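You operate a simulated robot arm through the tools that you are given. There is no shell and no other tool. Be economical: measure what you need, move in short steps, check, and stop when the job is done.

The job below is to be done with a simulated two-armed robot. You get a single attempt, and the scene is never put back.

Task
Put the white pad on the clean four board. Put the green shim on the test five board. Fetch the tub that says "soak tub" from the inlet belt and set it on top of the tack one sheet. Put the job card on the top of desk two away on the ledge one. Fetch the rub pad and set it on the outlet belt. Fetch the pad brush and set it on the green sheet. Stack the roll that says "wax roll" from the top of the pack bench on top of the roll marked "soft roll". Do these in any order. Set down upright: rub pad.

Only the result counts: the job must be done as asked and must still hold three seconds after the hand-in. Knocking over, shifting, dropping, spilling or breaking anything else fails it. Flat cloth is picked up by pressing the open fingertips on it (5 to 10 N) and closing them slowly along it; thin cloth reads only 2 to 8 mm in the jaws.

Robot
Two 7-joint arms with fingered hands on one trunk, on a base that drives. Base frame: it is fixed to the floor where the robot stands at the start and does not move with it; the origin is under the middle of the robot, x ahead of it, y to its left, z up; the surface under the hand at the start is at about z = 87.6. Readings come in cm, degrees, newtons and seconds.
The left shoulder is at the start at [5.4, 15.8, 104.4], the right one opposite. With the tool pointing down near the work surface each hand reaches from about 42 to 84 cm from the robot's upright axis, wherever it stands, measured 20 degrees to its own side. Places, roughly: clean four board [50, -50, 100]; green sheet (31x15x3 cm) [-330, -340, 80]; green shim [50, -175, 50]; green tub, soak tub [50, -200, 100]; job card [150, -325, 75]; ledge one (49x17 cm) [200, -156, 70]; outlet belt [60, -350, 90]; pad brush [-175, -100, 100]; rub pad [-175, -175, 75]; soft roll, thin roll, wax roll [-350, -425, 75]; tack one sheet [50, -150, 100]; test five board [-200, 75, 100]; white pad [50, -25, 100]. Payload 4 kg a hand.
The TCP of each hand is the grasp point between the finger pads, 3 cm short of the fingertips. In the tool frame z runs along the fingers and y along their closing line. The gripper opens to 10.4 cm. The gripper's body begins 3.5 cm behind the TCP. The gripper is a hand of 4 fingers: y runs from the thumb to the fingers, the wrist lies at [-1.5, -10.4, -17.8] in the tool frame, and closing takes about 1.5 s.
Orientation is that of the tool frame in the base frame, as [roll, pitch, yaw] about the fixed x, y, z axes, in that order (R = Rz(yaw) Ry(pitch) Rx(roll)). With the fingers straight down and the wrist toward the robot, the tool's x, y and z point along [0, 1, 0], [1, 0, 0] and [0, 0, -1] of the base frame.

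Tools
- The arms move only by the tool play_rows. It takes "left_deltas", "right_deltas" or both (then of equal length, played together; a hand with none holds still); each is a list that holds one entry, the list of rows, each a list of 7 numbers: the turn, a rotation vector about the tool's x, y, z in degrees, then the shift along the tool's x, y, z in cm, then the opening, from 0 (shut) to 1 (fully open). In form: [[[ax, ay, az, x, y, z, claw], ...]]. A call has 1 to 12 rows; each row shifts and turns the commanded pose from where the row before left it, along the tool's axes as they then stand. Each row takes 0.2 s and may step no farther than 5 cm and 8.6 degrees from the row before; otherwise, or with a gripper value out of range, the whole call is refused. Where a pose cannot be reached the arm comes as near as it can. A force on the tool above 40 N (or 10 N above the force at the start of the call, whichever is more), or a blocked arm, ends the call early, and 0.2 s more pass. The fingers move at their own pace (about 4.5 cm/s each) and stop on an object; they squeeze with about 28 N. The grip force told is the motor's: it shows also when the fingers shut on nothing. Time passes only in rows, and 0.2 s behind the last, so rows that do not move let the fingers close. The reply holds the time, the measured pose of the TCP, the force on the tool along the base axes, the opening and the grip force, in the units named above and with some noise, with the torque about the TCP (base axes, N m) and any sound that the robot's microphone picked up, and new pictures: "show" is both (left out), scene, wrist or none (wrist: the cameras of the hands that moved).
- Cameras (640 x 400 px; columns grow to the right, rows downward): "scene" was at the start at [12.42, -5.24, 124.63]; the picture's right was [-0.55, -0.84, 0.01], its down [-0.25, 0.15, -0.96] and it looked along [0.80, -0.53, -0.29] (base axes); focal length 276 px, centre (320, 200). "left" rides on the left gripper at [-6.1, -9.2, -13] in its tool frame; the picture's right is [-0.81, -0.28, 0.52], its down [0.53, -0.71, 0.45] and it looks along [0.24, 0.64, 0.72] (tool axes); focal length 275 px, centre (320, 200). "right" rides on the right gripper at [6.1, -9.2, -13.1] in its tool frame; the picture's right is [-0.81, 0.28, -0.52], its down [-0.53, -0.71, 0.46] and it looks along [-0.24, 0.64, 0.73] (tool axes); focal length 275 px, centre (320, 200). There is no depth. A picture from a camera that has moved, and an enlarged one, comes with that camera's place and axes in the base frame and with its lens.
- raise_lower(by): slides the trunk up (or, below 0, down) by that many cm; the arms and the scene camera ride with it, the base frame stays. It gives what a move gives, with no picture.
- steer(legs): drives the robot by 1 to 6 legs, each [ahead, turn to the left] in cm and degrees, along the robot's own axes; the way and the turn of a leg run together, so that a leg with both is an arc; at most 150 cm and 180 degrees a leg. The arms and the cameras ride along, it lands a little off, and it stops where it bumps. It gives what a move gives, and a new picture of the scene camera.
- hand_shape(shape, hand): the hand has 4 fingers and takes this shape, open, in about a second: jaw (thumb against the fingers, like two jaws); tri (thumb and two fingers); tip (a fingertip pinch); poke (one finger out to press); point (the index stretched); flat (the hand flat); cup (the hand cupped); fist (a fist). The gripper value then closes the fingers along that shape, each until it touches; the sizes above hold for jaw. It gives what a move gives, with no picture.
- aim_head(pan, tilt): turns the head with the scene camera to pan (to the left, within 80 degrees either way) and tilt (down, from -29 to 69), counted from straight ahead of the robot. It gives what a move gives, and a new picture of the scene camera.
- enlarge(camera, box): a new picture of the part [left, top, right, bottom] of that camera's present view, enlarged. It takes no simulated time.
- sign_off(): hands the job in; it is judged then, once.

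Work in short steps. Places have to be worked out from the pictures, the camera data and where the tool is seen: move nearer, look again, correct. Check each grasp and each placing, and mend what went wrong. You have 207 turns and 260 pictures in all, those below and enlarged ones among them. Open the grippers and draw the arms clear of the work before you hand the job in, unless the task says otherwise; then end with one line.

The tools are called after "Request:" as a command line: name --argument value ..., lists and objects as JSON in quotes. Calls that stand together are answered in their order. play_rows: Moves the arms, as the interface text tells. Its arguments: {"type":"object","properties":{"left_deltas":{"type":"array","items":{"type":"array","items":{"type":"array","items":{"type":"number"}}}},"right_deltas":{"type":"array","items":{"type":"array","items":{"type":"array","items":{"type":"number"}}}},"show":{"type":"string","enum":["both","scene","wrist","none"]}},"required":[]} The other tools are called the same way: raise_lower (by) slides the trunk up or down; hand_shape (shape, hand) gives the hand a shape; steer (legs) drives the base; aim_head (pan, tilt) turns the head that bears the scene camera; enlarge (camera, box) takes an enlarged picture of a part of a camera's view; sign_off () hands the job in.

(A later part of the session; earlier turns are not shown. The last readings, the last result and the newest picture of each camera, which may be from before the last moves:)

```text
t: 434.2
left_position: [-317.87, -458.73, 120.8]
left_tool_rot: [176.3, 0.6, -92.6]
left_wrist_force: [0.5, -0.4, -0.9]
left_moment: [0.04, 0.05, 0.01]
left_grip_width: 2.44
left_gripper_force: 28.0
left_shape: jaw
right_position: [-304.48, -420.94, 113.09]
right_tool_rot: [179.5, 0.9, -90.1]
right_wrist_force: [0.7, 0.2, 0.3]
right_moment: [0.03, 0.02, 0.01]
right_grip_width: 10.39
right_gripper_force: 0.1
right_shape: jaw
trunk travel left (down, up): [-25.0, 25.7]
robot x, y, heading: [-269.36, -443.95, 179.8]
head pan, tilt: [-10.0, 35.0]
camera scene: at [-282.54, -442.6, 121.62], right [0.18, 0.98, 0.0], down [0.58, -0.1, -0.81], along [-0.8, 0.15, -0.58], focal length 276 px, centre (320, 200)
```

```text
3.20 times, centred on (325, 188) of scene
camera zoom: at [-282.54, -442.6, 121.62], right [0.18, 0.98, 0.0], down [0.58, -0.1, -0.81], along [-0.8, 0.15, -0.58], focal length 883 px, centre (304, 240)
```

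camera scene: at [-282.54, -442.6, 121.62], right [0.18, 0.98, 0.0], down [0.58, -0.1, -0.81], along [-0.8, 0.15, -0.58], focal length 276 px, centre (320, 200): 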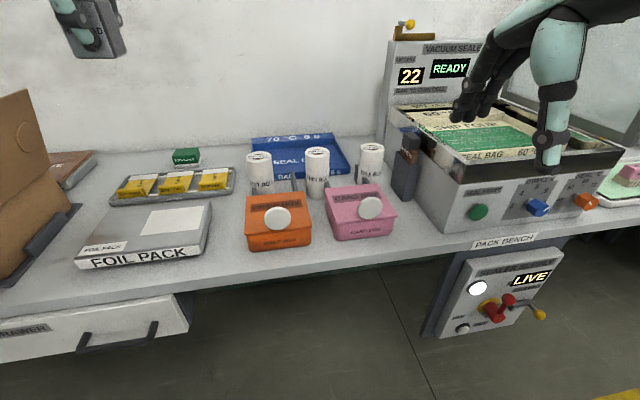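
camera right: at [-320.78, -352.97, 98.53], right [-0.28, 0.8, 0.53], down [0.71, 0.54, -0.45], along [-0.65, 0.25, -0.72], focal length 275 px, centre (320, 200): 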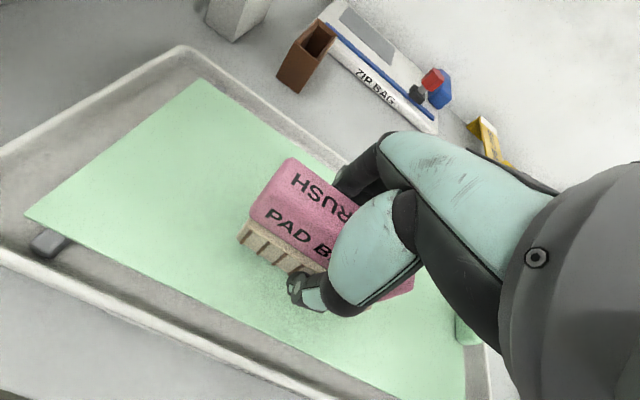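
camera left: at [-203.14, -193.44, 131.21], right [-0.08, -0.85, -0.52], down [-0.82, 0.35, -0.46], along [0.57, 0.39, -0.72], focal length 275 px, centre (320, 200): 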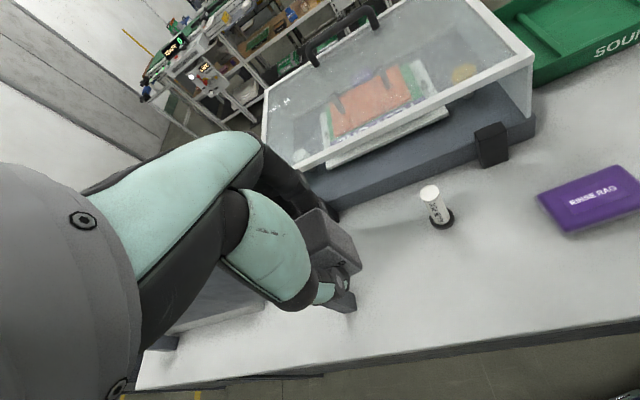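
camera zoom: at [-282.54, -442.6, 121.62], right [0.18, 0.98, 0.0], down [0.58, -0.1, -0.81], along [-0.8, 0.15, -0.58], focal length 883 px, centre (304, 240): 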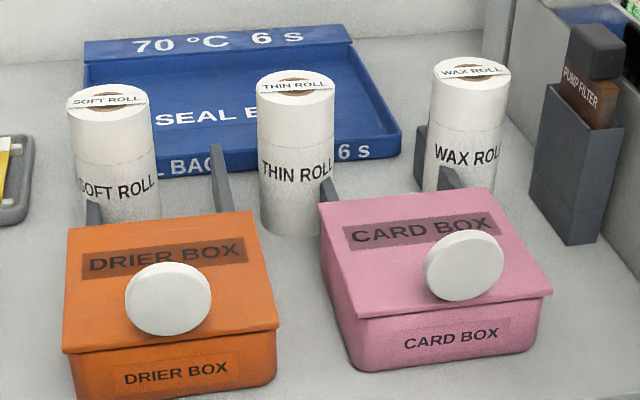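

From left to right: SOFT, THIN and WAX. The wax roll is at about [-345.3, -417.3] and the soft roll at [-346, -446], tops near z 91. I drive 6 cm closer and bring the right hand over the wax roll.

Request:
steer --legs '[[6, 0]]'

Request:
play_rows --right_deltas '[[[0, 0, 0, -0.4, 4.3, 0, 0.8], [0, 0, 0, -0.4, 4.3, 0, 0.8], [0, 0, 0, -0.4, 4.3, 0, 0.8], [0, 0, 0, -0.4, 4.3, 0, 0.8], [0, 0, 0, -0.4, 4.3, 0, 0.8], [0, 0, 0, -0.4, 4.3, 1, 0.8], [0, 0, 0, -0.4, 4.3, 2, 0.8], [0, 0, 0, 0, 3.5, 3, 0.8], [0, 0, 0, 0, 0, 0, 0.8]]]' --show "wrist"

```text
t: 435.1
left_position: [-320.82, -458.69, 121.96]
left_tool_rot: [174.9, 0.2, -92.5]
left_wrist_force: [-0.4, -0.3, 1.3]
left_moment: [-0.03, -0.03, -0.02]
left_grip_width: 2.47
left_gripper_force: 27.8
left_shape: jaw
right_position: [-307.72, -420.99, 113.9]
right_tool_rot: [177.9, 0.8, -90.2]
right_wrist_force: [-0.7, 0.5, 0.3]
right_moment: [0.04, 0.02, 0.01]
right_grip_width: 10.4
right_gripper_force: 0.1
right_shape: jaw
trunk travel left (down, up): [-25.0, 25.7]
robot x, y, heading: [-274.97, -444.14, 179.8]
head pan, tilt: [-10.0, 35.0]
camera scene: at [-286.38, -442.62, 121.85], right [0.18, 0.98, 0.0], down [0.56, -0.1, -0.82], along [-0.81, 0.15, -0.57], focal length 276 px, centre (320, 200)
```

scene: 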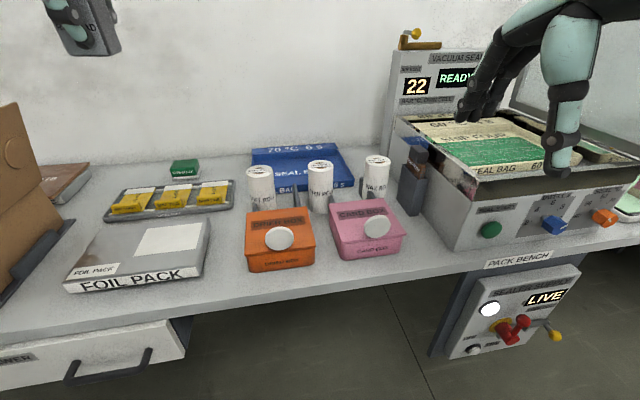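

```text
t: 437.1
left_position: [-321.7, -458.49, 121.92]
left_tool_rot: [174.7, 0.9, -93.0]
left_wrist_force: [0.4, 1.5, -0.2]
left_moment: [0.01, 0.01, 0.0]
left_grip_width: 2.44
left_gripper_force: 27.8
left_shape: jaw
right_position: [-342.38, -418.03, 108.9]
right_tool_rot: [178.2, 0.9, -90.1]
right_wrist_force: [0.5, 0.6, 0.4]
right_moment: [0.0, 0.01, 0.01]
right_grip_width: 8.37
right_gripper_force: 0.1
right_shape: jaw
trunk travel left (down, up): [-25.0, 25.7]
robot x, y, heading: [-275.36, -443.76, 179.6]
head pan, tilt: [-10.0, 35.0]
camera right: at [-332.73, -424.31, 121.58], right [-0.26, 0.8, 0.54], down [0.7, 0.54, -0.47], along [-0.67, 0.26, -0.7], focal length 275 px, centre (320, 200)
```

right: 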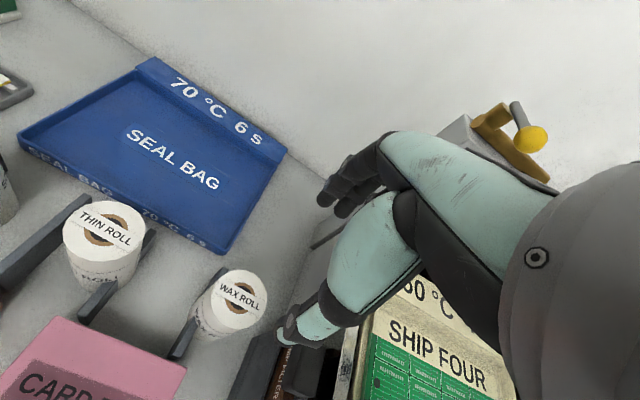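

The right forearm would sweep over the sealer when lowering here; the left hand suits this better, but it holds the rub pad. I'll deliver the rub pad first and come back. I retract the right hand and level both.

Request:
play_rows --right_deltas '[[[1.8, 0, 0, 0, -3.5, -2, 1], [0, 0, 0, 0, -4.5, -2, 1], [0, 0, 0, 0, -4.5, 0, 1], [0, 0, 0, 0, -4.5, 0, 1], [0, 0, 0, 0, -4.5, 0, 1], [0, 0, 0, 0, -4.5, 0, 1], [0, 0, 0, 0, -3, 0, 1]]]' --left_deltas '[[[5.2, 0, 0, 0, 0, 0, 0], [0, 0, 0, 0, 0, 0, 0], [0, 0, 0, 0, 0, 0, 0], [0, 0, 0, 0, 0, 0, 0], [0, 0, 0, 0, 0, 0, 0], [0, 0, 0, 0, 0, 0, 0], [0, 0, 0, 0, 0, 0, 0]]]' --show "none"

```text
t: 438.7
left_position: [-321.49, -458.72, 121.68]
left_tool_rot: [-179.6, 0.3, -92.5]
left_wrist_force: [-0.3, -0.3, -1.2]
left_moment: [0.03, -0.02, 0.0]
left_grip_width: 2.43
left_gripper_force: 27.7
left_shape: jaw
right_position: [-313.0, -418.08, 112.72]
right_tool_rot: [-179.9, 0.8, -90.2]
right_wrist_force: [-0.5, 0.5, 0.6]
right_moment: [0.02, -0.02, -0.01]
right_grip_width: 10.38
right_gripper_force: 0.1
right_shape: jaw
trunk travel left (down, up): [-25.0, 25.7]
robot x, y, heading: [-275.37, -444.23, 179.4]
head pan, tilt: [-10.0, 35.0]
```

Now the drive to the outlet belt: back off, swing round, and go east through the gap to the main aisle.

Request:
steer --legs '[[-18, 0], [0, 120], [0, 90], [80, 0], [0, -30], [115, 0]]'

```text
t: 454.8
left_position: [-158.03, -370.99, 123.13]
left_tool_rot: [178.4, 0.5, 116.9]
left_wrist_force: [0.1, 0.1, 0.2]
left_moment: [0.0, 0.0, 0.02]
left_grip_width: 2.4
left_gripper_force: 28.0
left_shape: jaw
right_position: [-144.96, -410.31, 113.67]
right_tool_rot: [178.5, 0.8, 119.7]
right_wrist_force: [0.2, -0.4, 0.8]
right_moment: [0.0, -0.01, -0.01]
right_grip_width: 10.41
right_gripper_force: 0.0
right_shape: jaw
trunk travel left (down, up): [-25.0, 25.7]
robot x, y, heading: [-188.46, -405.2, 29.3]
head pan, tilt: [-10.0, 35.0]
stopped in leg 4: the robot was blocked; the commanded pose is now the measured one
camera scene: at [-176.45, -400.12, 121.66], right [0.33, -0.94, 0.0], down [-0.55, -0.19, -0.81], along [0.77, 0.27, -0.58], focal length 276 px, centre (320, 200)
```

scene: 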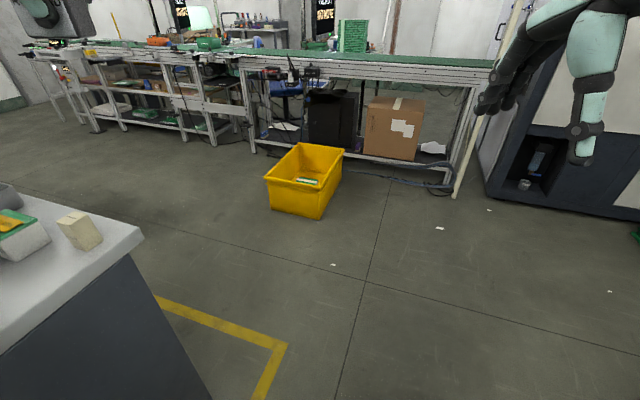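

I'm at the gap; it stopped just at the end of that leg. The second belt module runs from the divider to the machine. I continue toward the main aisle.

Request:
steer --legs '[[0, -29], [112, 0], [0, 90], [128, 0], [0, -90], [50, 0]]'

```text
t: 455.6
left_position: [-159.38, -372.96, 124.07]
left_tool_rot: [177.3, 0.3, 115.6]
left_wrist_force: [0.3, 0.4, 0.0]
left_moment: [0.0, -0.01, 0.05]
left_grip_width: 2.43
left_gripper_force: 28.2
left_shape: jaw
right_position: [-147.29, -412.91, 114.35]
right_tool_rot: [177.1, 0.8, 117.8]
right_wrist_force: [0.7, -0.3, -0.2]
right_moment: [0.04, -0.01, 0.02]
right_grip_width: 10.42
right_gripper_force: 0.2
right_shape: jaw
trunk travel left (down, up): [-25.0, 25.7]
robot x, y, heading: [-188.52, -404.79, 27.7]
head pan, tilt: [-10.0, 35.0]
stopped in leg 1: the robot was blocked; the commanded pose is now the measured one
camera scene: at [-176.12, -400.47, 121.64], right [0.3, -0.95, 0.0], down [-0.56, -0.18, -0.81], along [0.77, 0.25, -0.58], focal length 276 px, centre (320, 200)
```

scene: 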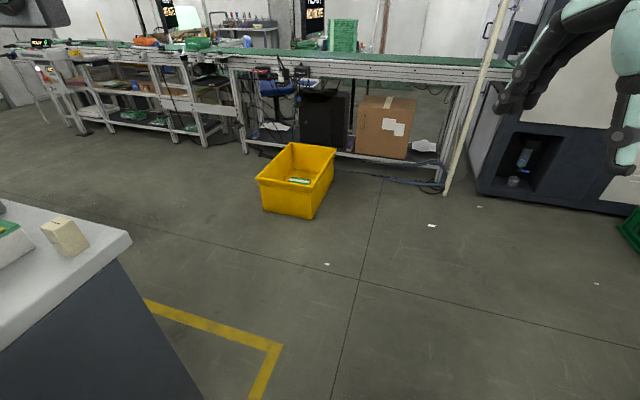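

The right elbow is probably flared against the ladder shelf because the right hand is folded in. I extend the right hand forward to pull the elbow in.

Request:
play_rows --right_deltas '[[[2.9, 0, 0, 0.5, 3, 0, 1], [0, 0, 0, 1, 4, 0, 1], [0, 0, 0, 1, 4, 0, 1], [0, 0, 0, 1, 4, 0, 1], [0, 0, 0, 1, 4, 0, 1], [0, 0, 0, 0, 4, 0, 1], [0, 0, 0, 0, 3, 0, 1]]]' --left_deltas '[[[2.7, 0, 0, 0, 2, 0, 0], [0, 0, 0, 0, 3, 0, 0], [0, 0, 0, 0, 3, 0, 0], [0, 0, 0, 0, 3, 0, 0], [0, 0, 0, 0, 3, 0, 0], [0, 0, 0, 0, 0, 0, 0], [0, 0, 0, 0, 0, 0, 0]]]' --show "none"

Request:
aim_head --pan -80 --tilt 25

```text
t: 457.2
left_position: [-146.72, -366.27, 123.81]
left_tool_rot: [-179.7, 0.0, 116.1]
left_wrist_force: [0.2, 0.1, -0.1]
left_moment: [-0.01, 0.03, -0.04]
left_grip_width: 2.41
left_gripper_force: 28.0
left_shape: jaw
right_position: [-126.34, -396.45, 114.47]
right_tool_rot: [-179.8, 1.3, 118.0]
right_wrist_force: [0.9, -0.7, -0.5]
right_moment: [-0.02, 0.0, 0.0]
right_grip_width: 10.42
right_gripper_force: 0.1
right_shape: jaw
trunk travel left (down, up): [-25.0, 25.7]
robot x, y, heading: [-188.59, -404.75, 27.4]
head pan, tilt: [-10.0, 35.0]
```

```text
t: 458.6
left_position: [-146.91, -366.36, 123.95]
left_tool_rot: [-179.7, -0.1, 116.0]
left_wrist_force: [0.0, -0.1, -0.1]
left_moment: [0.0, 0.0, 0.0]
left_grip_width: 2.45
left_gripper_force: 28.2
left_shape: jaw
right_position: [-126.53, -396.63, 114.36]
right_tool_rot: [-179.9, 1.1, 117.7]
right_wrist_force: [0.1, 0.9, 0.8]
right_moment: [-0.01, 0.01, -0.03]
right_grip_width: 10.4
right_gripper_force: 0.2
right_shape: jaw
trunk travel left (down, up): [-25.0, 25.7]
robot x, y, heading: [-188.29, -405.0, 27.5]
head pan, tilt: [-80.0, 25.0]
camera scene: at [-178.84, -410.1, 123.29], right [-0.79, -0.61, 0.01], down [-0.27, 0.33, -0.91], along [0.55, -0.72, -0.42], focal length 276 px, centre (320, 200)
```

scene: 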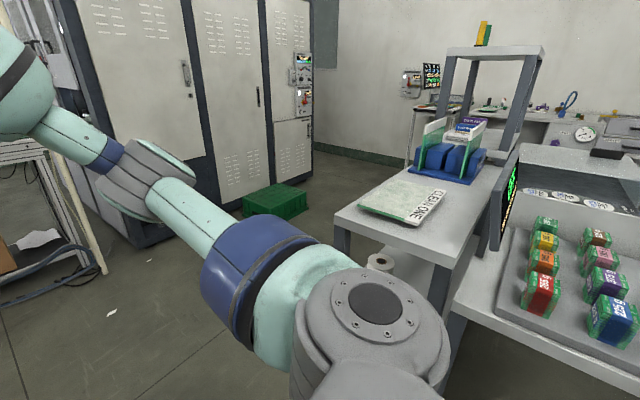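

The shelf isn't touching; it was the arm at its fold limit. The arms are extended now, so I continue.

Request:
steer --legs '[[0, -27], [112, 0], [0, 90], [128, 0], [0, -90], [45, 0]]'

```text
t: 484.0
left_position: [19.92, -258.97, 123.87]
left_tool_rot: [-179.7, -0.1, 89.8]
left_wrist_force: [0.7, -0.3, -0.8]
left_moment: [-0.02, 0.01, 0.01]
left_grip_width: 2.43
left_gripper_force: 28.1
left_shape: jaw
right_position: [24.87, -295.03, 114.38]
right_tool_rot: [-179.8, 1.0, 91.7]
right_wrist_force: [-0.4, 0.5, -1.1]
right_moment: [0.0, 0.02, 0.0]
right_grip_width: 10.39
right_gripper_force: 0.0
right_shape: jaw
trunk travel left (down, up): [-25.0, 25.7]
robot x, y, heading: [-34.13, -275.29, 1.8]
head pan, tilt: [-80.0, 25.0]
camera scene: at [-27.98, -284.27, 123.29], right [-0.98, -0.2, 0.01], down [-0.1, 0.41, -0.91], along [0.18, -0.89, -0.43], focal length 276 px, centre (320, 200)
```

scene: 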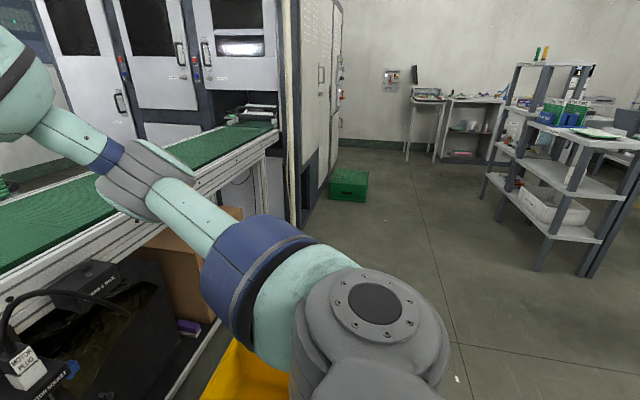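

Arrived. I look ahead at the belt.

Request:
aim_head --pan 8 --tilt 30

```text
t: 485.6
left_position: [18.38, -259.08, 124.52]
left_tool_rot: [179.6, -0.1, 89.9]
left_wrist_force: [0.0, 0.5, -0.5]
left_moment: [0.01, -0.01, 0.03]
left_grip_width: 2.43
left_gripper_force: 27.9
left_shape: jaw
right_position: [23.54, -295.16, 115.14]
right_tool_rot: [179.4, 1.1, 91.7]
right_wrist_force: [0.3, 0.2, -0.2]
right_moment: [-0.01, -0.02, 0.02]
right_grip_width: 10.39
right_gripper_force: 0.0
right_shape: jaw
trunk travel left (down, up): [-25.0, 25.7]
robot x, y, heading: [-34.26, -275.4, 1.7]
head pan, tilt: [8.0, 30.0]
camera scene: at [-20.97, -273.72, 122.39], right [0.17, -0.99, 0.0], down [-0.51, -0.08, -0.86], along [0.85, 0.14, -0.51], focal length 276 px, centre (320, 200)
```

scene: 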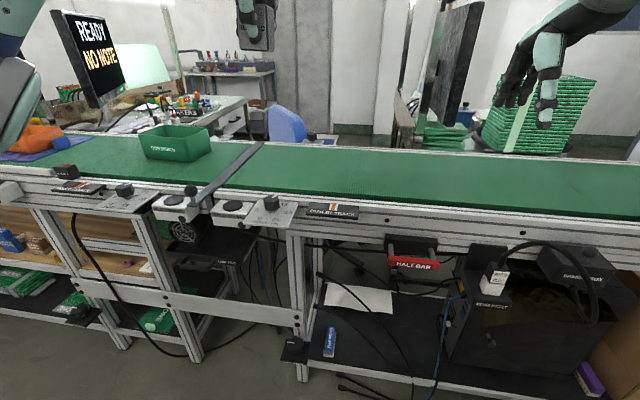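

The OUTLET TRACK label is on this belt module, which runs from y≈-236 to the machine. I drive up and set the rub pad at about [52, -256].

Request:
steer --legs '[[27, 0]]'

Request:
play_rows --left_deltas '[[[0, 0, 0, 0.5, 2, 3, 0], [0, 0, 0, 0.5, 2, 4, 0], [0, 0, 0, 0.5, 2, 4, 0], [0, 0, 0, 0, 1.5, 4, 0], [0, 0, 0, 0, 0, 4, 0], [0, 0, 0, 0, 0, 4, 0], [0, 0, 0, 0, 0, 3, 0], [0, 0, 0, 0, 0, 0, 0]]]' --show "wrist"

```text
t: 487.6
left_position: [45.5, -258.09, 124.56]
left_tool_rot: [179.8, -0.1, 89.9]
left_wrist_force: [0.3, -0.2, -0.5]
left_moment: [0.02, 0.01, 0.03]
left_grip_width: 2.41
left_gripper_force: 28.5
left_shape: jaw
right_position: [50.77, -294.39, 115.17]
right_tool_rot: [179.4, 1.1, 91.7]
right_wrist_force: [-0.3, 0.6, -0.5]
right_moment: [0.0, 0.04, 0.0]
right_grip_width: 10.42
right_gripper_force: 0.0
right_shape: jaw
trunk travel left (down, up): [-25.0, 25.7]
robot x, y, heading: [-7.11, -274.64, 1.8]
head pan, tilt: [8.0, 30.0]
camera scene: at [6.19, -272.95, 122.39], right [0.17, -0.99, 0.0], down [-0.51, -0.08, -0.86], along [0.85, 0.14, -0.51], focal length 276 px, centre (320, 200)
```

scene: 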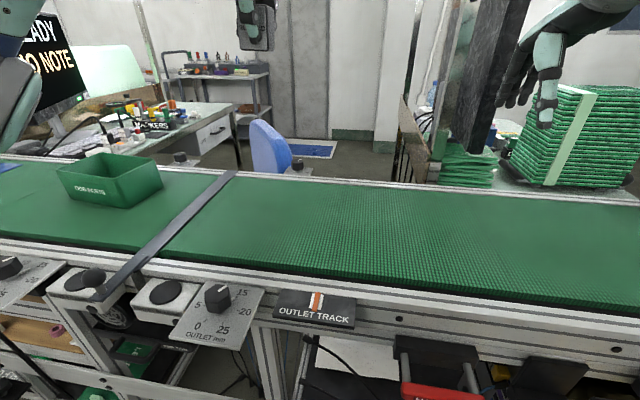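

```text
t: 489.4
left_position: [51.44, -258.01, 100.1]
left_tool_rot: [178.1, -0.8, 89.8]
left_wrist_force: [-0.1, -0.3, -0.6]
left_moment: [0.04, 0.01, 0.0]
left_grip_width: 2.39
left_gripper_force: 28.1
left_shape: jaw
right_position: [48.63, -295.67, 116.07]
right_tool_rot: [178.4, 0.4, 91.7]
right_wrist_force: [0.2, 0.7, -0.3]
right_moment: [0.0, 0.01, -0.02]
right_grip_width: 10.41
right_gripper_force: 0.0
right_shape: jaw
trunk travel left (down, up): [-25.0, 25.7]
robot x, y, heading: [-7.52, -274.57, 1.5]
head pan, tilt: [8.0, 30.0]
camera left: at [41.71, -264.22, 112.71], right [-0.26, -0.8, -0.54], down [-0.7, 0.54, -0.47], along [0.67, 0.25, -0.7], focal length 275 px, centre (320, 200)
```

left: 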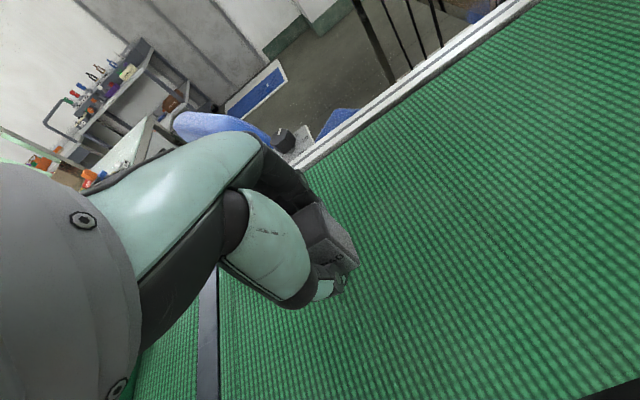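

The pad hangs over the outlet belt. I level the hand and lower gently.

Request:
play_rows --left_deltas '[[[1.9, -0.8, 0, 0, 0, 2, 0], [0, 0, 0, 0, 0, 3, 0], [0, 0, 0, 0, 0, 1.5, 0], [0, 0, 0, 0, 0, 0, 0]]]' --show "none"

Request:
play_rows --left_deltas '[[[0, 0, 0, 0, 0, 0.6, 0], [0, 0, 0, 0, 0, 0, 0]]]' --show "none"

Request:
play_rows --left_deltas '[[[0, 0, 0, 0, 0, 0.5, 0], [0, 0, 0, 0, 0, 0, 0]]]' --show "none"

Request:
play_rows --left_deltas '[[[0, 0, 0, 0, 0, 0.4, 0], [0, 0, 0, 0, 0, 0, 0]]]' --show "none"

```text
t: 490.4
left_position: [51.21, -256.58, 93.06]
left_tool_rot: [-179.6, 0.7, 89.8]
left_wrist_force: [-0.4, 0.0, -0.2]
left_moment: [-0.01, -0.03, 0.01]
left_grip_width: 2.41
left_gripper_force: 27.9
left_shape: jaw
right_position: [48.15, -294.38, 116.33]
right_tool_rot: [178.2, 1.3, 91.5]
right_wrist_force: [0.2, -0.5, -0.2]
right_moment: [-0.02, -0.02, -0.04]
right_grip_width: 10.4
right_gripper_force: 0.1
right_shape: jaw
trunk travel left (down, up): [-25.0, 25.7]
robot x, y, heading: [-7.97, -274.6, 1.9]
head pan, tilt: [8.0, 30.0]
```

```text
t: 491.0
left_position: [51.12, -256.87, 92.75]
left_tool_rot: [-179.6, 0.7, 89.9]
left_wrist_force: [0.4, 0.5, -0.4]
left_moment: [-0.03, 0.0, 0.04]
left_grip_width: 2.39
left_gripper_force: 27.9
left_shape: jaw
right_position: [48.31, -294.61, 116.31]
right_tool_rot: [178.2, 1.0, 91.7]
right_wrist_force: [-1.1, 0.8, 0.0]
right_moment: [-0.02, -0.03, -0.01]
right_grip_width: 10.41
right_gripper_force: 0.0
right_shape: jaw
trunk travel left (down, up): [-25.0, 25.7]
robot x, y, heading: [-7.53, -274.12, 1.3]
head pan, tilt: [8.0, 30.0]
```

```text
t: 491.6
left_position: [51.28, -256.91, 92.2]
left_tool_rot: [-179.6, 0.5, 89.9]
left_wrist_force: [-0.3, 1.0, -0.4]
left_moment: [-0.02, -0.02, -0.03]
left_grip_width: 2.4
left_gripper_force: 28.1
left_shape: jaw
right_position: [48.4, -294.81, 116.09]
right_tool_rot: [178.2, 0.9, 91.7]
right_wrist_force: [0.6, 0.3, -0.5]
right_moment: [0.0, -0.02, 0.03]
right_grip_width: 10.38
right_gripper_force: 0.0
right_shape: jaw
trunk travel left (down, up): [-25.0, 25.7]
robot x, y, heading: [-7.31, -274.44, 1.6]
head pan, tilt: [8.0, 30.0]
```

```text
t: 492.2
left_position: [51.33, -257.02, 91.9]
left_tool_rot: [-179.8, 0.6, 89.9]
left_wrist_force: [-2.9, 1.2, 12.2]
left_moment: [0.01, -0.12, -0.03]
left_grip_width: 2.45
left_gripper_force: 28.0
left_shape: jaw
right_position: [48.51, -294.69, 116.21]
right_tool_rot: [178.3, 1.0, 91.7]
right_wrist_force: [0.8, 0.7, 0.4]
right_moment: [0.02, 0.0, 0.02]
right_grip_width: 10.4
right_gripper_force: 0.1
right_shape: jaw
trunk travel left (down, up): [-25.0, 25.7]
robot x, y, heading: [-7.04, -274.75, 1.5]
head pan, tilt: [8.0, 30.0]
```

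Contact at 12 N. I ease a touch, open slowly, and rise.

Request:
play_rows --left_deltas '[[[0, 0, 0, 0, 0, -0.15, 0.05], [0, 0, 0, 0, 0, 0, 0.3], [0, 0, 0, 0, 0, 0, 0.45], [0, 0, 0, 0, 0, 0, 0.5], [0, 0, 0, 0, 0, 0, 0.5], [0, 0, 0, 0, 0, -2, 0.5], [0, 0, 0, 0, 0, -4, 0.5], [0, 0, 0, 0, 0, -5, 0.5], [0, 0, 0, 0, 0, -5, 0.5], [0, 0, 0, 0, 0, -5, 0.5], [0, 0, 0, 0, 0, -5, 0.8]]]' --show "wrist"

```text
t: 494.6
left_position: [53.07, -256.45, 117.26]
left_tool_rot: [-178.7, 0.6, 89.9]
left_wrist_force: [0.8, -0.1, -0.6]
left_moment: [-0.01, 0.05, 0.01]
left_grip_width: 8.28
left_gripper_force: 0.0
left_shape: jaw
right_position: [50.01, -294.47, 115.41]
right_tool_rot: [179.1, 1.2, 91.7]
right_wrist_force: [1.0, -0.4, 0.0]
right_moment: [0.0, 0.02, -0.01]
right_grip_width: 10.37
right_gripper_force: 0.0
right_shape: jaw
trunk travel left (down, up): [-25.0, 25.7]
robot x, y, heading: [-7.31, -274.6, 1.8]
head pan, tilt: [8.0, 30.0]
camera left: at [44.14, -262.43, 130.36], right [-0.29, -0.81, -0.5], down [-0.72, 0.53, -0.44], along [0.63, 0.24, -0.74], focal length 275 px, centre (320, 200)
```

left: 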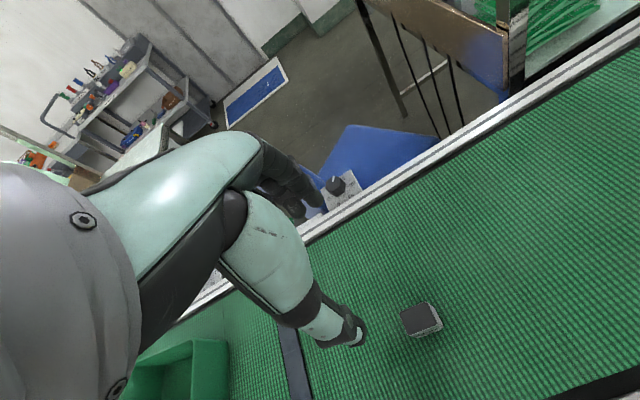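

The rub pad stands upright on the outlet belt. Now back to the rolls with the left hand free: I raise and pull in the right hand, then drive the known route.

Request:
play_rows --right_deltas '[[[0.8, 0, 0, 0, -3, -3, 1], [0, 0, 0, 0, -3, -3, 1], [0, 0, 0, 0, -3, -3, 1], [0, 0, 0, 0, -2, -2, 1]]]' --show "none"

Request:
steer --legs '[[-60, 0], [0, -92], [128, 0], [0, -90], [150, 0], [46, 0]]'

```text
t: 495.6
left_position: [52.2, -256.51, 117.68]
left_tool_rot: [-179.2, 0.6, 89.9]
left_wrist_force: [0.4, 0.3, -0.4]
left_moment: [-0.02, -0.02, 0.02]
left_grip_width: 8.32
left_gripper_force: 0.0
left_shape: jaw
right_position: [38.15, -294.41, 126.66]
right_tool_rot: [179.4, 1.1, 91.6]
right_wrist_force: [0.0, -0.5, -0.5]
right_moment: [-0.03, -0.01, -0.01]
right_grip_width: 10.4
right_gripper_force: 0.1
right_shape: jaw
trunk travel left (down, up): [-25.0, 25.7]
robot x, y, heading: [-7.7, -274.45, 1.7]
head pan, tilt: [8.0, 30.0]
```

```text
t: 524.6
left_position: [-326.32, -421.19, 117.6]
left_tool_rot: [-179.3, 0.5, -91.4]
left_wrist_force: [-0.9, 0.1, -0.3]
left_moment: [-0.03, -0.01, 0.04]
left_grip_width: 8.3
left_gripper_force: 0.0
left_shape: jaw
right_position: [-311.31, -383.32, 126.7]
right_tool_rot: [179.5, 1.1, -89.7]
right_wrist_force: [-0.1, -0.5, 0.0]
right_moment: [0.01, -0.03, 0.01]
right_grip_width: 10.4
right_gripper_force: 0.1
right_shape: jaw
trunk travel left (down, up): [-25.0, 25.7]
robot x, y, heading: [-265.87, -404.61, -179.6]
head pan, tilt: [8.0, 30.0]
camera scene: at [-279.86, -405.88, 122.39], right [-0.15, 0.99, 0.0], down [0.51, 0.07, -0.86], along [-0.85, -0.13, -0.51], focal length 276 px, centre (320, 200)
```

scene: 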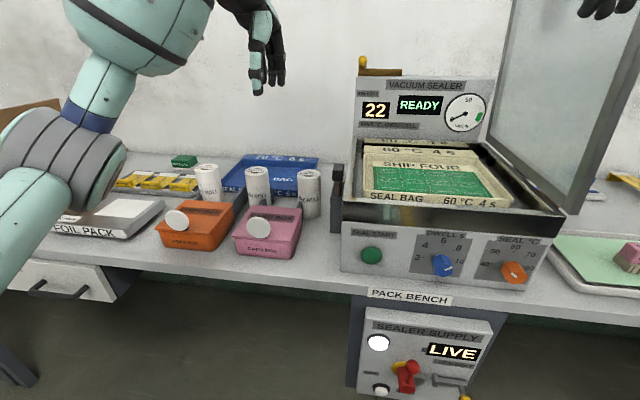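

I'm in place for the left hand. I raise the trunk so the left forearm stays high over the boxes, move 8 cm closer, and bring the left hand over the wax roll.

Request:
raise_lower --by 24

Request:
steer --legs '[[8, 0]]'

Request:
play_rows --left_deltas '[[[0, 0, 0, -0.4, 1.5, 4.5, 0.8], [0, 0, 0, -0.4, 1.5, 4.5, 0.8], [0, 0, 0, -0.4, 1.5, 4.5, 0.8], [0, 0, 0, -0.4, 1.5, 4.5, 0.8], [0, 0, 0, -0.4, 1.5, 4.5, 0.8], [0, 0, 0, -0.4, 1.5, 4.5, 0.8], [0, 0, 0, -0.4, 1.5, 4.5, 0.8], [0, 0, 0, 0, 1, 4, 0.8], [0, 0, 0, 0, 0, 0, 0.8]]]' --show "wrist"

```text
t: 527.1
left_position: [-325.39, -420.98, 142.53]
left_tool_rot: [178.9, 1.4, -91.8]
left_wrist_force: [-0.4, 0.4, -0.2]
left_moment: [0.01, 0.01, -0.02]
left_grip_width: 8.32
left_gripper_force: 0.0
left_shape: jaw
right_position: [-309.85, -383.36, 151.36]
right_tool_rot: [178.7, 1.2, -89.5]
right_wrist_force: [-0.7, 0.0, -0.8]
right_moment: [0.04, -0.05, -0.02]
right_grip_width: 10.38
right_gripper_force: 0.0
right_shape: jaw
trunk travel left (down, up): [-49.0, 1.7]
robot x, y, heading: [-266.33, -404.44, -179.8]
head pan, tilt: [8.0, 30.0]
```

```text
t: 528.2
left_position: [-331.61, -421.19, 143.41]
left_tool_rot: [178.7, 0.9, -91.7]
left_wrist_force: [-0.3, 0.1, 0.0]
left_moment: [0.03, -0.03, 0.0]
left_grip_width: 8.31
left_gripper_force: 0.0
left_shape: jaw
right_position: [-316.12, -383.31, 151.81]
right_tool_rot: [178.0, 1.1, -89.7]
right_wrist_force: [0.9, 0.5, -0.3]
right_moment: [-0.01, 0.0, -0.02]
right_grip_width: 10.37
right_gripper_force: 0.0
right_shape: jaw
trunk travel left (down, up): [-49.0, 1.7]
robot x, y, heading: [-274.13, -404.58, -179.7]
head pan, tilt: [8.0, 30.0]
camera scene: at [-285.91, -405.91, 146.61], right [-0.15, 0.99, 0.0], down [0.49, 0.07, -0.87], along [-0.86, -0.13, -0.5], focal length 276 px, centre (320, 200)
```

scene: 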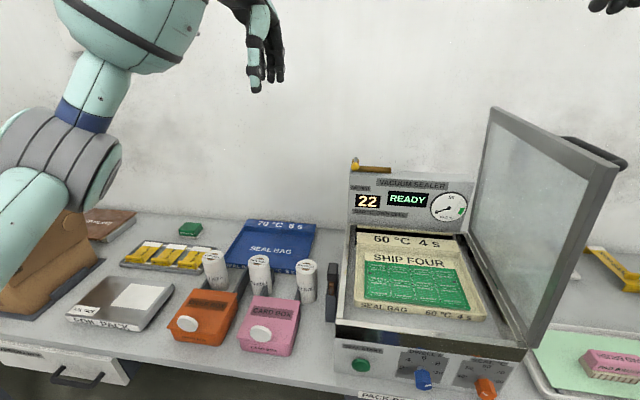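

```text
t: 530.2
left_position: [-344.04, -417.49, 107.86]
left_tool_rot: [178.8, 0.8, -91.6]
left_wrist_force: [0.9, -0.3, 0.1]
left_moment: [-0.01, -0.01, 0.0]
left_grip_width: 8.3
left_gripper_force: 0.0
left_shape: jaw
right_position: [-316.67, -383.68, 151.82]
right_tool_rot: [177.7, 0.8, -89.3]
right_wrist_force: [0.2, 0.3, 0.7]
right_moment: [0.01, -0.01, -0.01]
right_grip_width: 10.38
right_gripper_force: 0.1
right_shape: jaw
trunk travel left (down, up): [-49.0, 1.7]
robot x, y, heading: [-274.72, -404.65, -179.7]
head pan, tilt: [8.0, 30.0]
camera left: at [-334.46, -411.64, 120.63], right [0.29, 0.81, -0.51], down [0.69, -0.55, -0.48], along [-0.67, -0.21, -0.71], focal length 275 px, centre (320, 200)
```

left: 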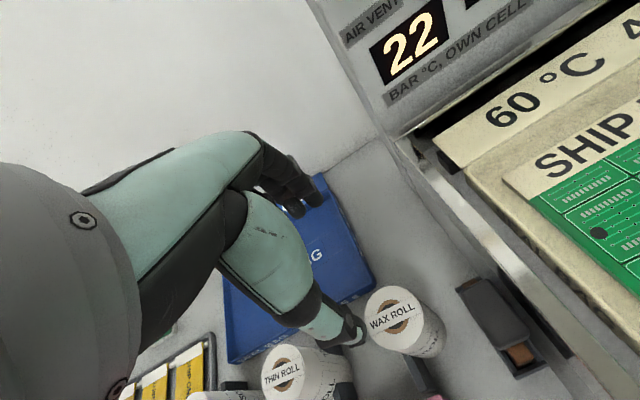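

The wax roll's top centre is at about [-342.8, -417.9, 92]. I open fully, centre, and descend around it, then look.

Request:
play_rows --left_deltas '[[[1.2, 0.8, 0, 0.4, -1.2, 2, 1], [0, 0, 0, 0, 0, 4, 1], [0, 0, 0, 0, 0, 4, 1], [0, 0, 0, 0, 0, 4, 1], [0, 0, 0, 0, 0, 2.5, 1], [0, 0, 0, 0, 0, 0, 1]]]' --show "both"

```text
t: 531.6
left_position: [-343.23, -417.77, 91.15]
left_tool_rot: [-179.8, 0.0, -91.6]
left_wrist_force: [0.5, 0.4, 0.9]
left_moment: [-0.02, 0.0, 0.03]
left_grip_width: 10.37
left_gripper_force: 0.0
left_shape: jaw
right_position: [-316.91, -383.58, 151.77]
right_tool_rot: [177.8, 0.9, -89.3]
right_wrist_force: [0.2, 0.9, 0.0]
right_moment: [-0.02, 0.02, -0.01]
right_grip_width: 10.39
right_gripper_force: 0.1
right_shape: jaw
trunk travel left (down, up): [-49.0, 1.7]
robot x, y, heading: [-274.32, -404.5, -179.7]
head pan, tilt: [8.0, 30.0]
camera scene: at [-288.34, -405.93, 146.39], right [-0.15, 0.99, 0.0], down [0.51, 0.07, -0.86], along [-0.85, -0.13, -0.51], focal length 276 px, centre (320, 200)
camera left: at [-333.86, -411.86, 104.07], right [0.3, 0.8, -0.52], down [0.7, -0.55, -0.45], along [-0.65, -0.22, -0.73], focal length 275 px, centre (320, 200)
```

scene: 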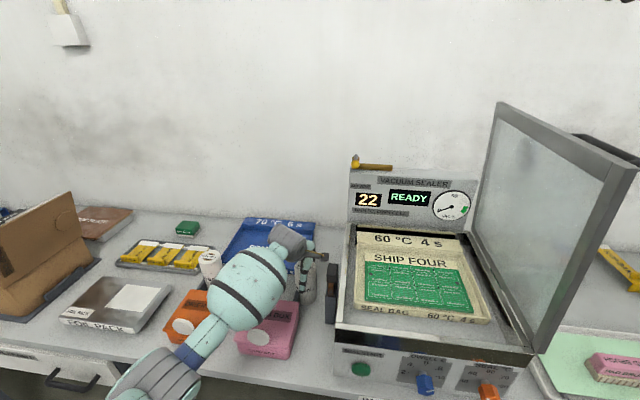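
left: 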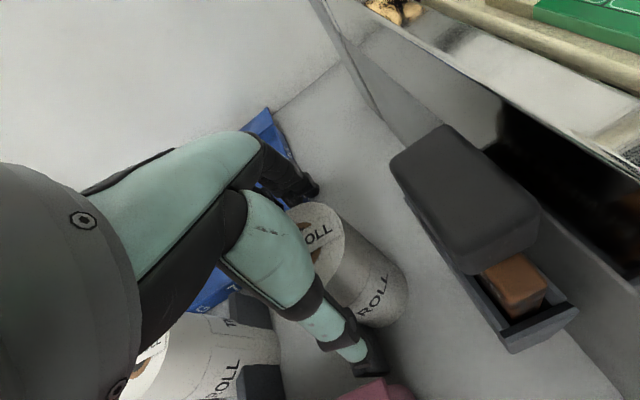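

The roll's top sits between the jaws with 4 cm overlap. I close here, then lift.

Request:
play_rows --left_deltas '[[[0, 0, 0, 0, 0, 0.6, 0.8], [0, 0, 0, 0, 0, 0, 0.5], [0, 0, 0, 0, 0, 0, 0.2], [0, 0, 0, 0, 0, 0, 0], [0, 0, 0, 0, 0, 0, 0], [0, 0, 0, 0, 0, 0, 0], [0, 0, 0, 0, 0, 0, 0], [0, 0, 0, 0, 0, -2, 0], [0, 0, 0, 0, 0, -3, 0], [0, 0, 0, 0, 0, 0, 0]]]' --show "wrist"

```text
t: 533.8
left_position: [-343.26, -417.79, 95.71]
left_tool_rot: [-179.8, 0.1, -91.6]
left_wrist_force: [0.0, -0.6, -2.9]
left_moment: [-0.02, 0.01, -0.01]
left_grip_width: 5.11
left_gripper_force: 27.7
left_shape: jaw
right_position: [-316.85, -383.59, 151.71]
right_tool_rot: [177.8, 0.8, -89.3]
right_wrist_force: [0.0, -0.4, -0.2]
right_moment: [-0.01, 0.02, 0.02]
right_grip_width: 10.38
right_gripper_force: 0.1
right_shape: jaw
trunk travel left (down, up): [-49.0, 1.7]
robot x, y, heading: [-274.28, -404.3, -180.0]
head pan, tilt: [8.0, 30.0]
camera left: at [-333.88, -411.93, 108.54], right [0.3, 0.8, -0.52], down [0.7, -0.55, -0.45], along [-0.65, -0.22, -0.73], focal length 275 px, centre (320, 200)
```

left: 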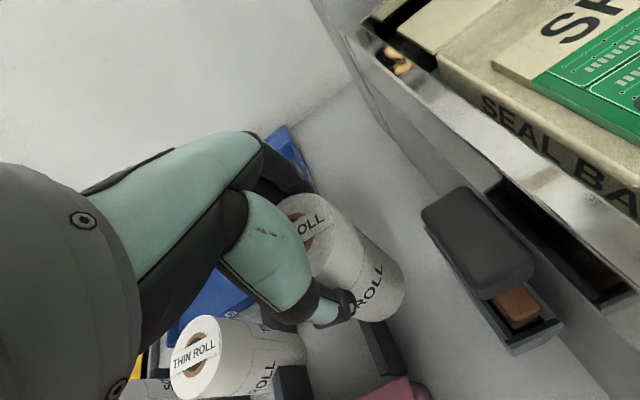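

The wax roll is held (5.1 cm wide, about 3 N). I raise it clear and carry it south over the soft roll.

Request:
play_rows --left_deltas '[[[0, 0, 0, 0, 0, -4.5, 0], [0, 0, 0, 0, 0, -4.5, 0], [0, 0, 0, 0, 0, -4, 0], [0, 0, 0, 3, 0, 0, 0], [0, 0, 0, 4.2, 0, 0, 0], [0, 0, 0, 4.2, 0, 0, 0], [0, 0, 0, 4.2, 0, 0, 0], [0, 0, 0, 4.2, 0, 0, 0], [0, 0, 0, 4.2, 0, 0, 0], [0, 0, 0, 4, 0, 0, 0], [0, 0, 0, 1.5, 0, 0, 0], [0, 0, 0, 0, 0, 0, 0]]]' --show "both"

```text
t: 536.4
left_position: [-344.09, -447.37, 108.56]
left_tool_rot: [-179.8, 0.0, -91.7]
left_wrist_force: [0.6, -0.7, -2.7]
left_moment: [0.01, -0.02, 0.02]
left_grip_width: 5.09
left_gripper_force: 28.6
left_shape: jaw
right_position: [-316.9, -383.57, 151.81]
right_tool_rot: [177.8, 0.7, -89.3]
right_wrist_force: [0.0, 0.8, 0.8]
right_moment: [0.02, 0.01, 0.01]
right_grip_width: 10.4
right_gripper_force: 0.0
right_shape: jaw
trunk travel left (down, up): [-49.0, 1.7]
robot x, y, heading: [-274.37, -404.64, -179.8]
head pan, tilt: [8.0, 30.0]
camera scene: at [-288.39, -405.91, 146.38], right [-0.15, 0.99, 0.0], down [0.51, 0.07, -0.86], along [-0.85, -0.13, -0.51], focal length 276 px, centre (320, 200)
camera left: at [-334.84, -441.43, 121.5], right [0.3, 0.8, -0.52], down [0.7, -0.55, -0.45], along [-0.65, -0.23, -0.73], focal length 275 px, centre (320, 200)
```

scene: 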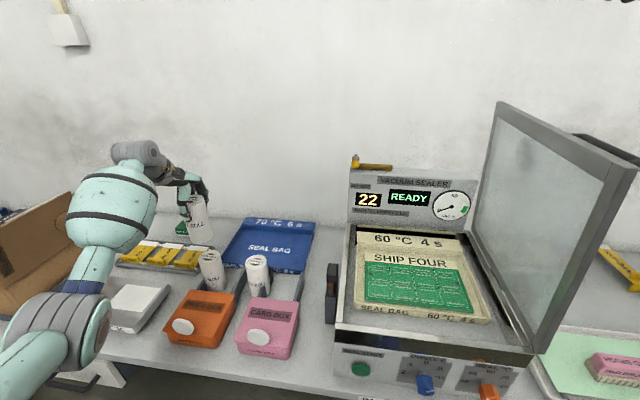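
left: 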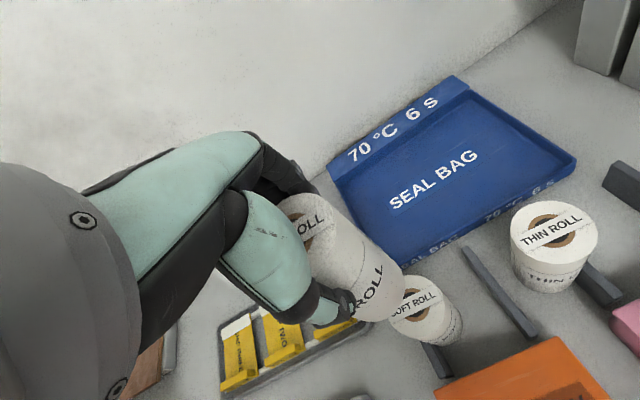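

The soft roll's top is at [-342.3, -445.9]; the held roll's axis is at about [-344, -446.4]. I shift 1.7 cm and lower to just above contact.

Request:
play_rows --left_deltas '[[[0, 0, 0, -0.4, -1.7, 0, 0], [0, 0, 0, 0, 0, 2, 0], [0, 0, 0, 0, 0, 2, 0], [0, 0, 0, 0, 0, 0, 0]]]' --show "wrist"

Request:
enlarge --camera "scene" --box '[140, 150, 300, 310]'

```text
t: 537.4
left_position: [-342.27, -446.96, 104.55]
left_tool_rot: [-179.8, 0.1, -91.7]
left_wrist_force: [-0.3, -0.7, -2.7]
left_moment: [0.03, -0.01, -0.01]
left_grip_width: 5.1
left_gripper_force: 28.2
left_shape: jaw
right_position: [-316.93, -383.54, 151.77]
right_tool_rot: [177.8, 0.7, -89.3]
right_wrist_force: [-0.6, 0.5, 0.5]
right_moment: [0.0, 0.0, 0.02]
right_grip_width: 10.41
right_gripper_force: 0.1
right_shape: jaw
trunk travel left (down, up): [-49.0, 1.7]
robot x, y, heading: [-274.29, -404.52, -179.5]
head pan, tilt: [8.0, 30.0]
camera left: at [-333.02, -441.06, 117.52], right [0.3, 0.8, -0.52], down [0.7, -0.55, -0.45], along [-0.65, -0.22, -0.73], focal length 275 px, centre (320, 200)
```

left: 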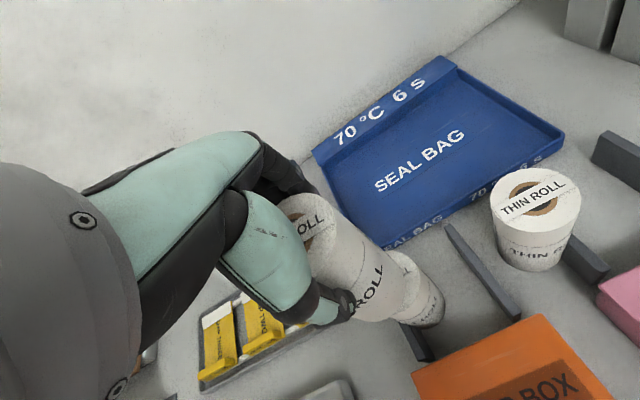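

```text
2.50 times, centred on (220, 230) of scene
camera zoom: at [-288.34, -405.95, 146.39], right [-0.15, 0.99, 0.0], down [0.51, 0.07, -0.86], along [-0.85, -0.13, -0.51], focal length 690 px, centre (570, 125)
```

zoom: 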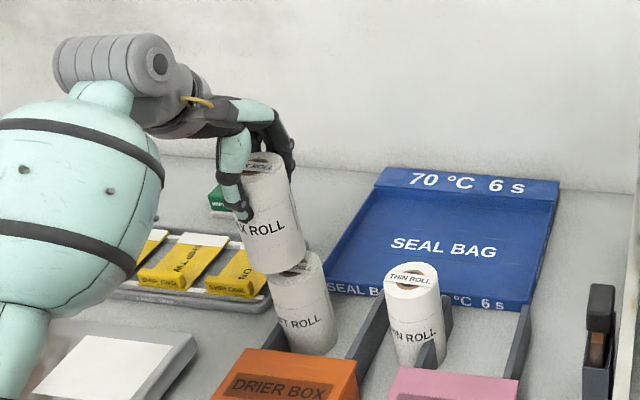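

From the zoom, the wax roll is about 1.1 cm too far south. I correct and lower in small steps until contact.

Request:
play_rows --left_deltas '[[[0, 0, 0, -1.1, 0, 0.5, 0], [0, 0, 0, 0, 0, 0.5, 0], [0, 0, 0, 0, 0, 0, 0]]]' --show "none"

Request:
play_rows --left_deltas '[[[0, 0, 0, 0, 0, 0.4, 0], [0, 0, 0, 0, 0, 0, 0]]]' --show "none"

Request:
play_rows --left_deltas '[[[0, 0, 0, 0, 0, 0.4, 0], [0, 0, 0, 0, 0, 0, 0]]]' --show "none"

Request:
enlarge --camera "scene" --box '[160, 170, 280, 290]'

```text
t: 538.2
left_position: [-342.2, -445.92, 103.6]
left_tool_rot: [-179.8, 0.0, -91.7]
left_wrist_force: [-0.1, 0.0, -2.1]
left_moment: [0.02, -0.01, 0.01]
left_grip_width: 5.13
left_gripper_force: 28.0
left_shape: jaw
right_position: [-316.95, -383.6, 151.79]
right_tool_rot: [177.8, 0.8, -89.4]
right_wrist_force: [0.7, 0.0, -0.3]
right_moment: [0.0, 0.01, -0.02]
right_grip_width: 10.38
right_gripper_force: 0.0
right_shape: jaw
trunk travel left (down, up): [-49.0, 1.7]
robot x, y, heading: [-274.28, -404.54, -179.5]
head pan, tilt: [8.0, 30.0]
```

```text
t: 538.8
left_position: [-342.25, -445.83, 103.14]
left_tool_rot: [-179.9, 0.0, -91.7]
left_wrist_force: [-0.8, -0.2, -2.8]
left_moment: [0.03, 0.03, -0.02]
left_grip_width: 5.12
left_gripper_force: 28.5
left_shape: jaw
right_position: [-317.02, -383.66, 151.76]
right_tool_rot: [177.8, 0.8, -89.4]
right_wrist_force: [0.9, 0.4, -0.4]
right_moment: [-0.01, 0.03, -0.01]
right_grip_width: 10.39
right_gripper_force: 0.0
right_shape: jaw
trunk travel left (down, up): [-49.0, 1.7]
robot x, y, heading: [-274.1, -404.17, -179.4]
head pan, tilt: [8.0, 30.0]
```

```text
t: 539.4
left_position: [-342.19, -445.76, 102.68]
left_tool_rot: [-179.7, 0.0, -91.7]
left_wrist_force: [0.6, -0.4, -3.0]
left_moment: [0.03, 0.0, 0.01]
left_grip_width: 5.12
left_gripper_force: 27.9
left_shape: jaw
right_position: [-316.92, -383.59, 151.7]
right_tool_rot: [177.8, 0.9, -89.3]
right_wrist_force: [0.1, 0.1, -0.3]
right_moment: [0.02, 0.0, 0.01]
right_grip_width: 10.39
right_gripper_force: 0.0
right_shape: jaw
trunk travel left (down, up): [-49.0, 1.7]
robot x, y, heading: [-274.24, -404.68, -179.6]
head pan, tilt: [8.0, 30.0]
```

```text
3.33 times, centred on (220, 230) of scene
camera zoom: at [-288.38, -405.96, 146.38], right [-0.15, 0.99, 0.0], down [0.51, 0.07, -0.86], along [-0.85, -0.13, -0.51], focal length 920 px, centre (653, 100)
```

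zoom: 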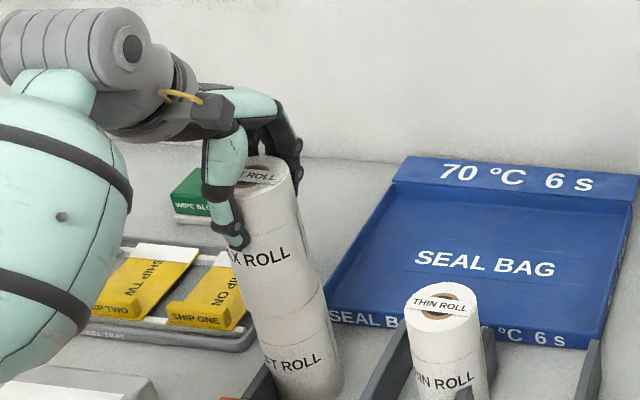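

Well aligned now. I continue down to contact.

Request:
play_rows --left_deltas '[[[0, 0, 0, 0, 0, 0.4, 0], [0, 0, 0, 0, 0, 0, 0]]]' --show "none"

Request:
play_rows --left_deltas '[[[0, 0, 0, 0, 0, 0.4, 0], [0, 0, 0, 0, 0, 0, 0]]]' --show "none"

Request:
play_rows --left_deltas '[[[0, 0, 0, 0, 0, 0.3, 0], [0, 0, 0, 0, 0, 0, 0]]]' --show "none"

```text
t: 540.0
left_position: [-342.37, -445.75, 102.62]
left_tool_rot: [180.0, 0.1, -91.7]
left_wrist_force: [0.3, -0.1, 3.0]
left_moment: [-0.01, 0.02, -0.01]
left_grip_width: 5.11
left_gripper_force: 27.5
left_shape: jaw
right_position: [-316.88, -383.62, 151.76]
right_tool_rot: [177.8, 0.8, -89.4]
right_wrist_force: [0.1, -0.1, -0.5]
right_moment: [-0.03, -0.01, 0.0]
right_grip_width: 10.37
right_gripper_force: 0.0
right_shape: jaw
trunk travel left (down, up): [-49.0, 1.7]
robot x, y, heading: [-274.45, -404.47, -179.6]
head pan, tilt: [8.0, 30.0]
```

```text
t: 540.6
left_position: [-342.25, -445.86, 102.49]
left_tool_rot: [179.8, -0.1, -91.6]
left_wrist_force: [0.1, -0.2, 17.9]
left_moment: [-0.01, 0.0, -0.01]
left_grip_width: 5.13
left_gripper_force: 28.7
left_shape: jaw
right_position: [-316.64, -383.44, 151.78]
right_tool_rot: [177.7, 0.7, -89.3]
right_wrist_force: [0.0, -0.4, -0.7]
right_moment: [0.02, -0.01, 0.02]
right_grip_width: 10.38
right_gripper_force: 0.0
right_shape: jaw
trunk travel left (down, up): [-49.0, 1.7]
robot x, y, heading: [-274.11, -404.39, -179.7]
head pan, tilt: [8.0, 30.0]
```

```text
t: 541.2
left_position: [-342.16, -445.76, 102.45]
left_tool_rot: [179.6, -0.1, -91.5]
left_wrist_force: [-0.6, -1.1, 30.0]
left_moment: [-0.03, 0.04, 0.01]
left_grip_width: 5.19
left_gripper_force: 28.1
left_shape: jaw
right_position: [-316.57, -383.19, 151.85]
right_tool_rot: [177.7, 0.7, -89.3]
right_wrist_force: [0.3, 0.4, 0.0]
right_moment: [0.02, -0.01, 0.02]
right_grip_width: 10.38
right_gripper_force: 0.1
right_shape: jaw
trunk travel left (down, up): [-49.0, 1.7]
robot x, y, heading: [-274.28, -405.01, -179.4]
head pan, tilt: [8.0, 30.0]
```

Firmly seated. I take the pressure off, open slowly and rise straight.

Request:
play_rows --left_deltas '[[[0, 0, 0, 0, 0, -0.7, 0], [0, 0, 0, 0, 0, 0, 0.4], [0, 0, 0, 0, 0, 0, 0.6], [0, 0, 0, 0, 0, 0, 0.8], [0, 0, 0, 0, 0, 0, 0.8], [0, 0, 0, 0, 0, 0, 0.8], [0, 0, 0, 0, 0, -2, 0.8], [0, 0, 0, 0, 0, -3, 0.8], [0, 0, 0, 0, 0, -4, 0.8], [0, 0, 0, 0, 0, -4, 0.8], [0, 0, 0, 0, 0, -4, 0.8], [0, 0, 0, 0, 0, 0, 0.8]]]' --show "scene"

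```text
t: 543.8
left_position: [-342.21, -445.9, 119.57]
left_tool_rot: [-179.8, 0.0, -91.5]
left_wrist_force: [0.6, -0.1, -0.4]
left_moment: [0.0, 0.02, 0.03]
left_grip_width: 8.29
left_gripper_force: 0.0
left_shape: jaw
right_position: [-316.86, -383.52, 151.7]
right_tool_rot: [177.8, 0.7, -89.4]
right_wrist_force: [-0.4, -0.8, -0.4]
right_moment: [0.01, 0.03, -0.03]
right_grip_width: 10.42
right_gripper_force: 0.1
right_shape: jaw
trunk travel left (down, up): [-49.0, 1.7]
robot x, y, heading: [-274.41, -404.6, -179.8]
head pan, tilt: [8.0, 30.0]
camera scene: at [-288.33, -405.96, 146.38], right [-0.15, 0.99, 0.0], down [0.51, 0.07, -0.86], along [-0.85, -0.13, -0.51], focal length 276 px, centre (320, 200)
```

scene: 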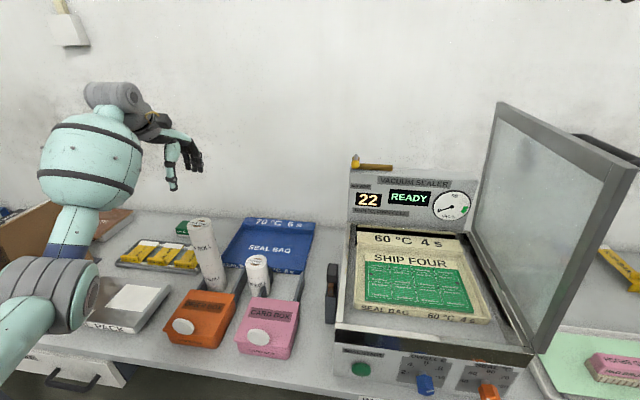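

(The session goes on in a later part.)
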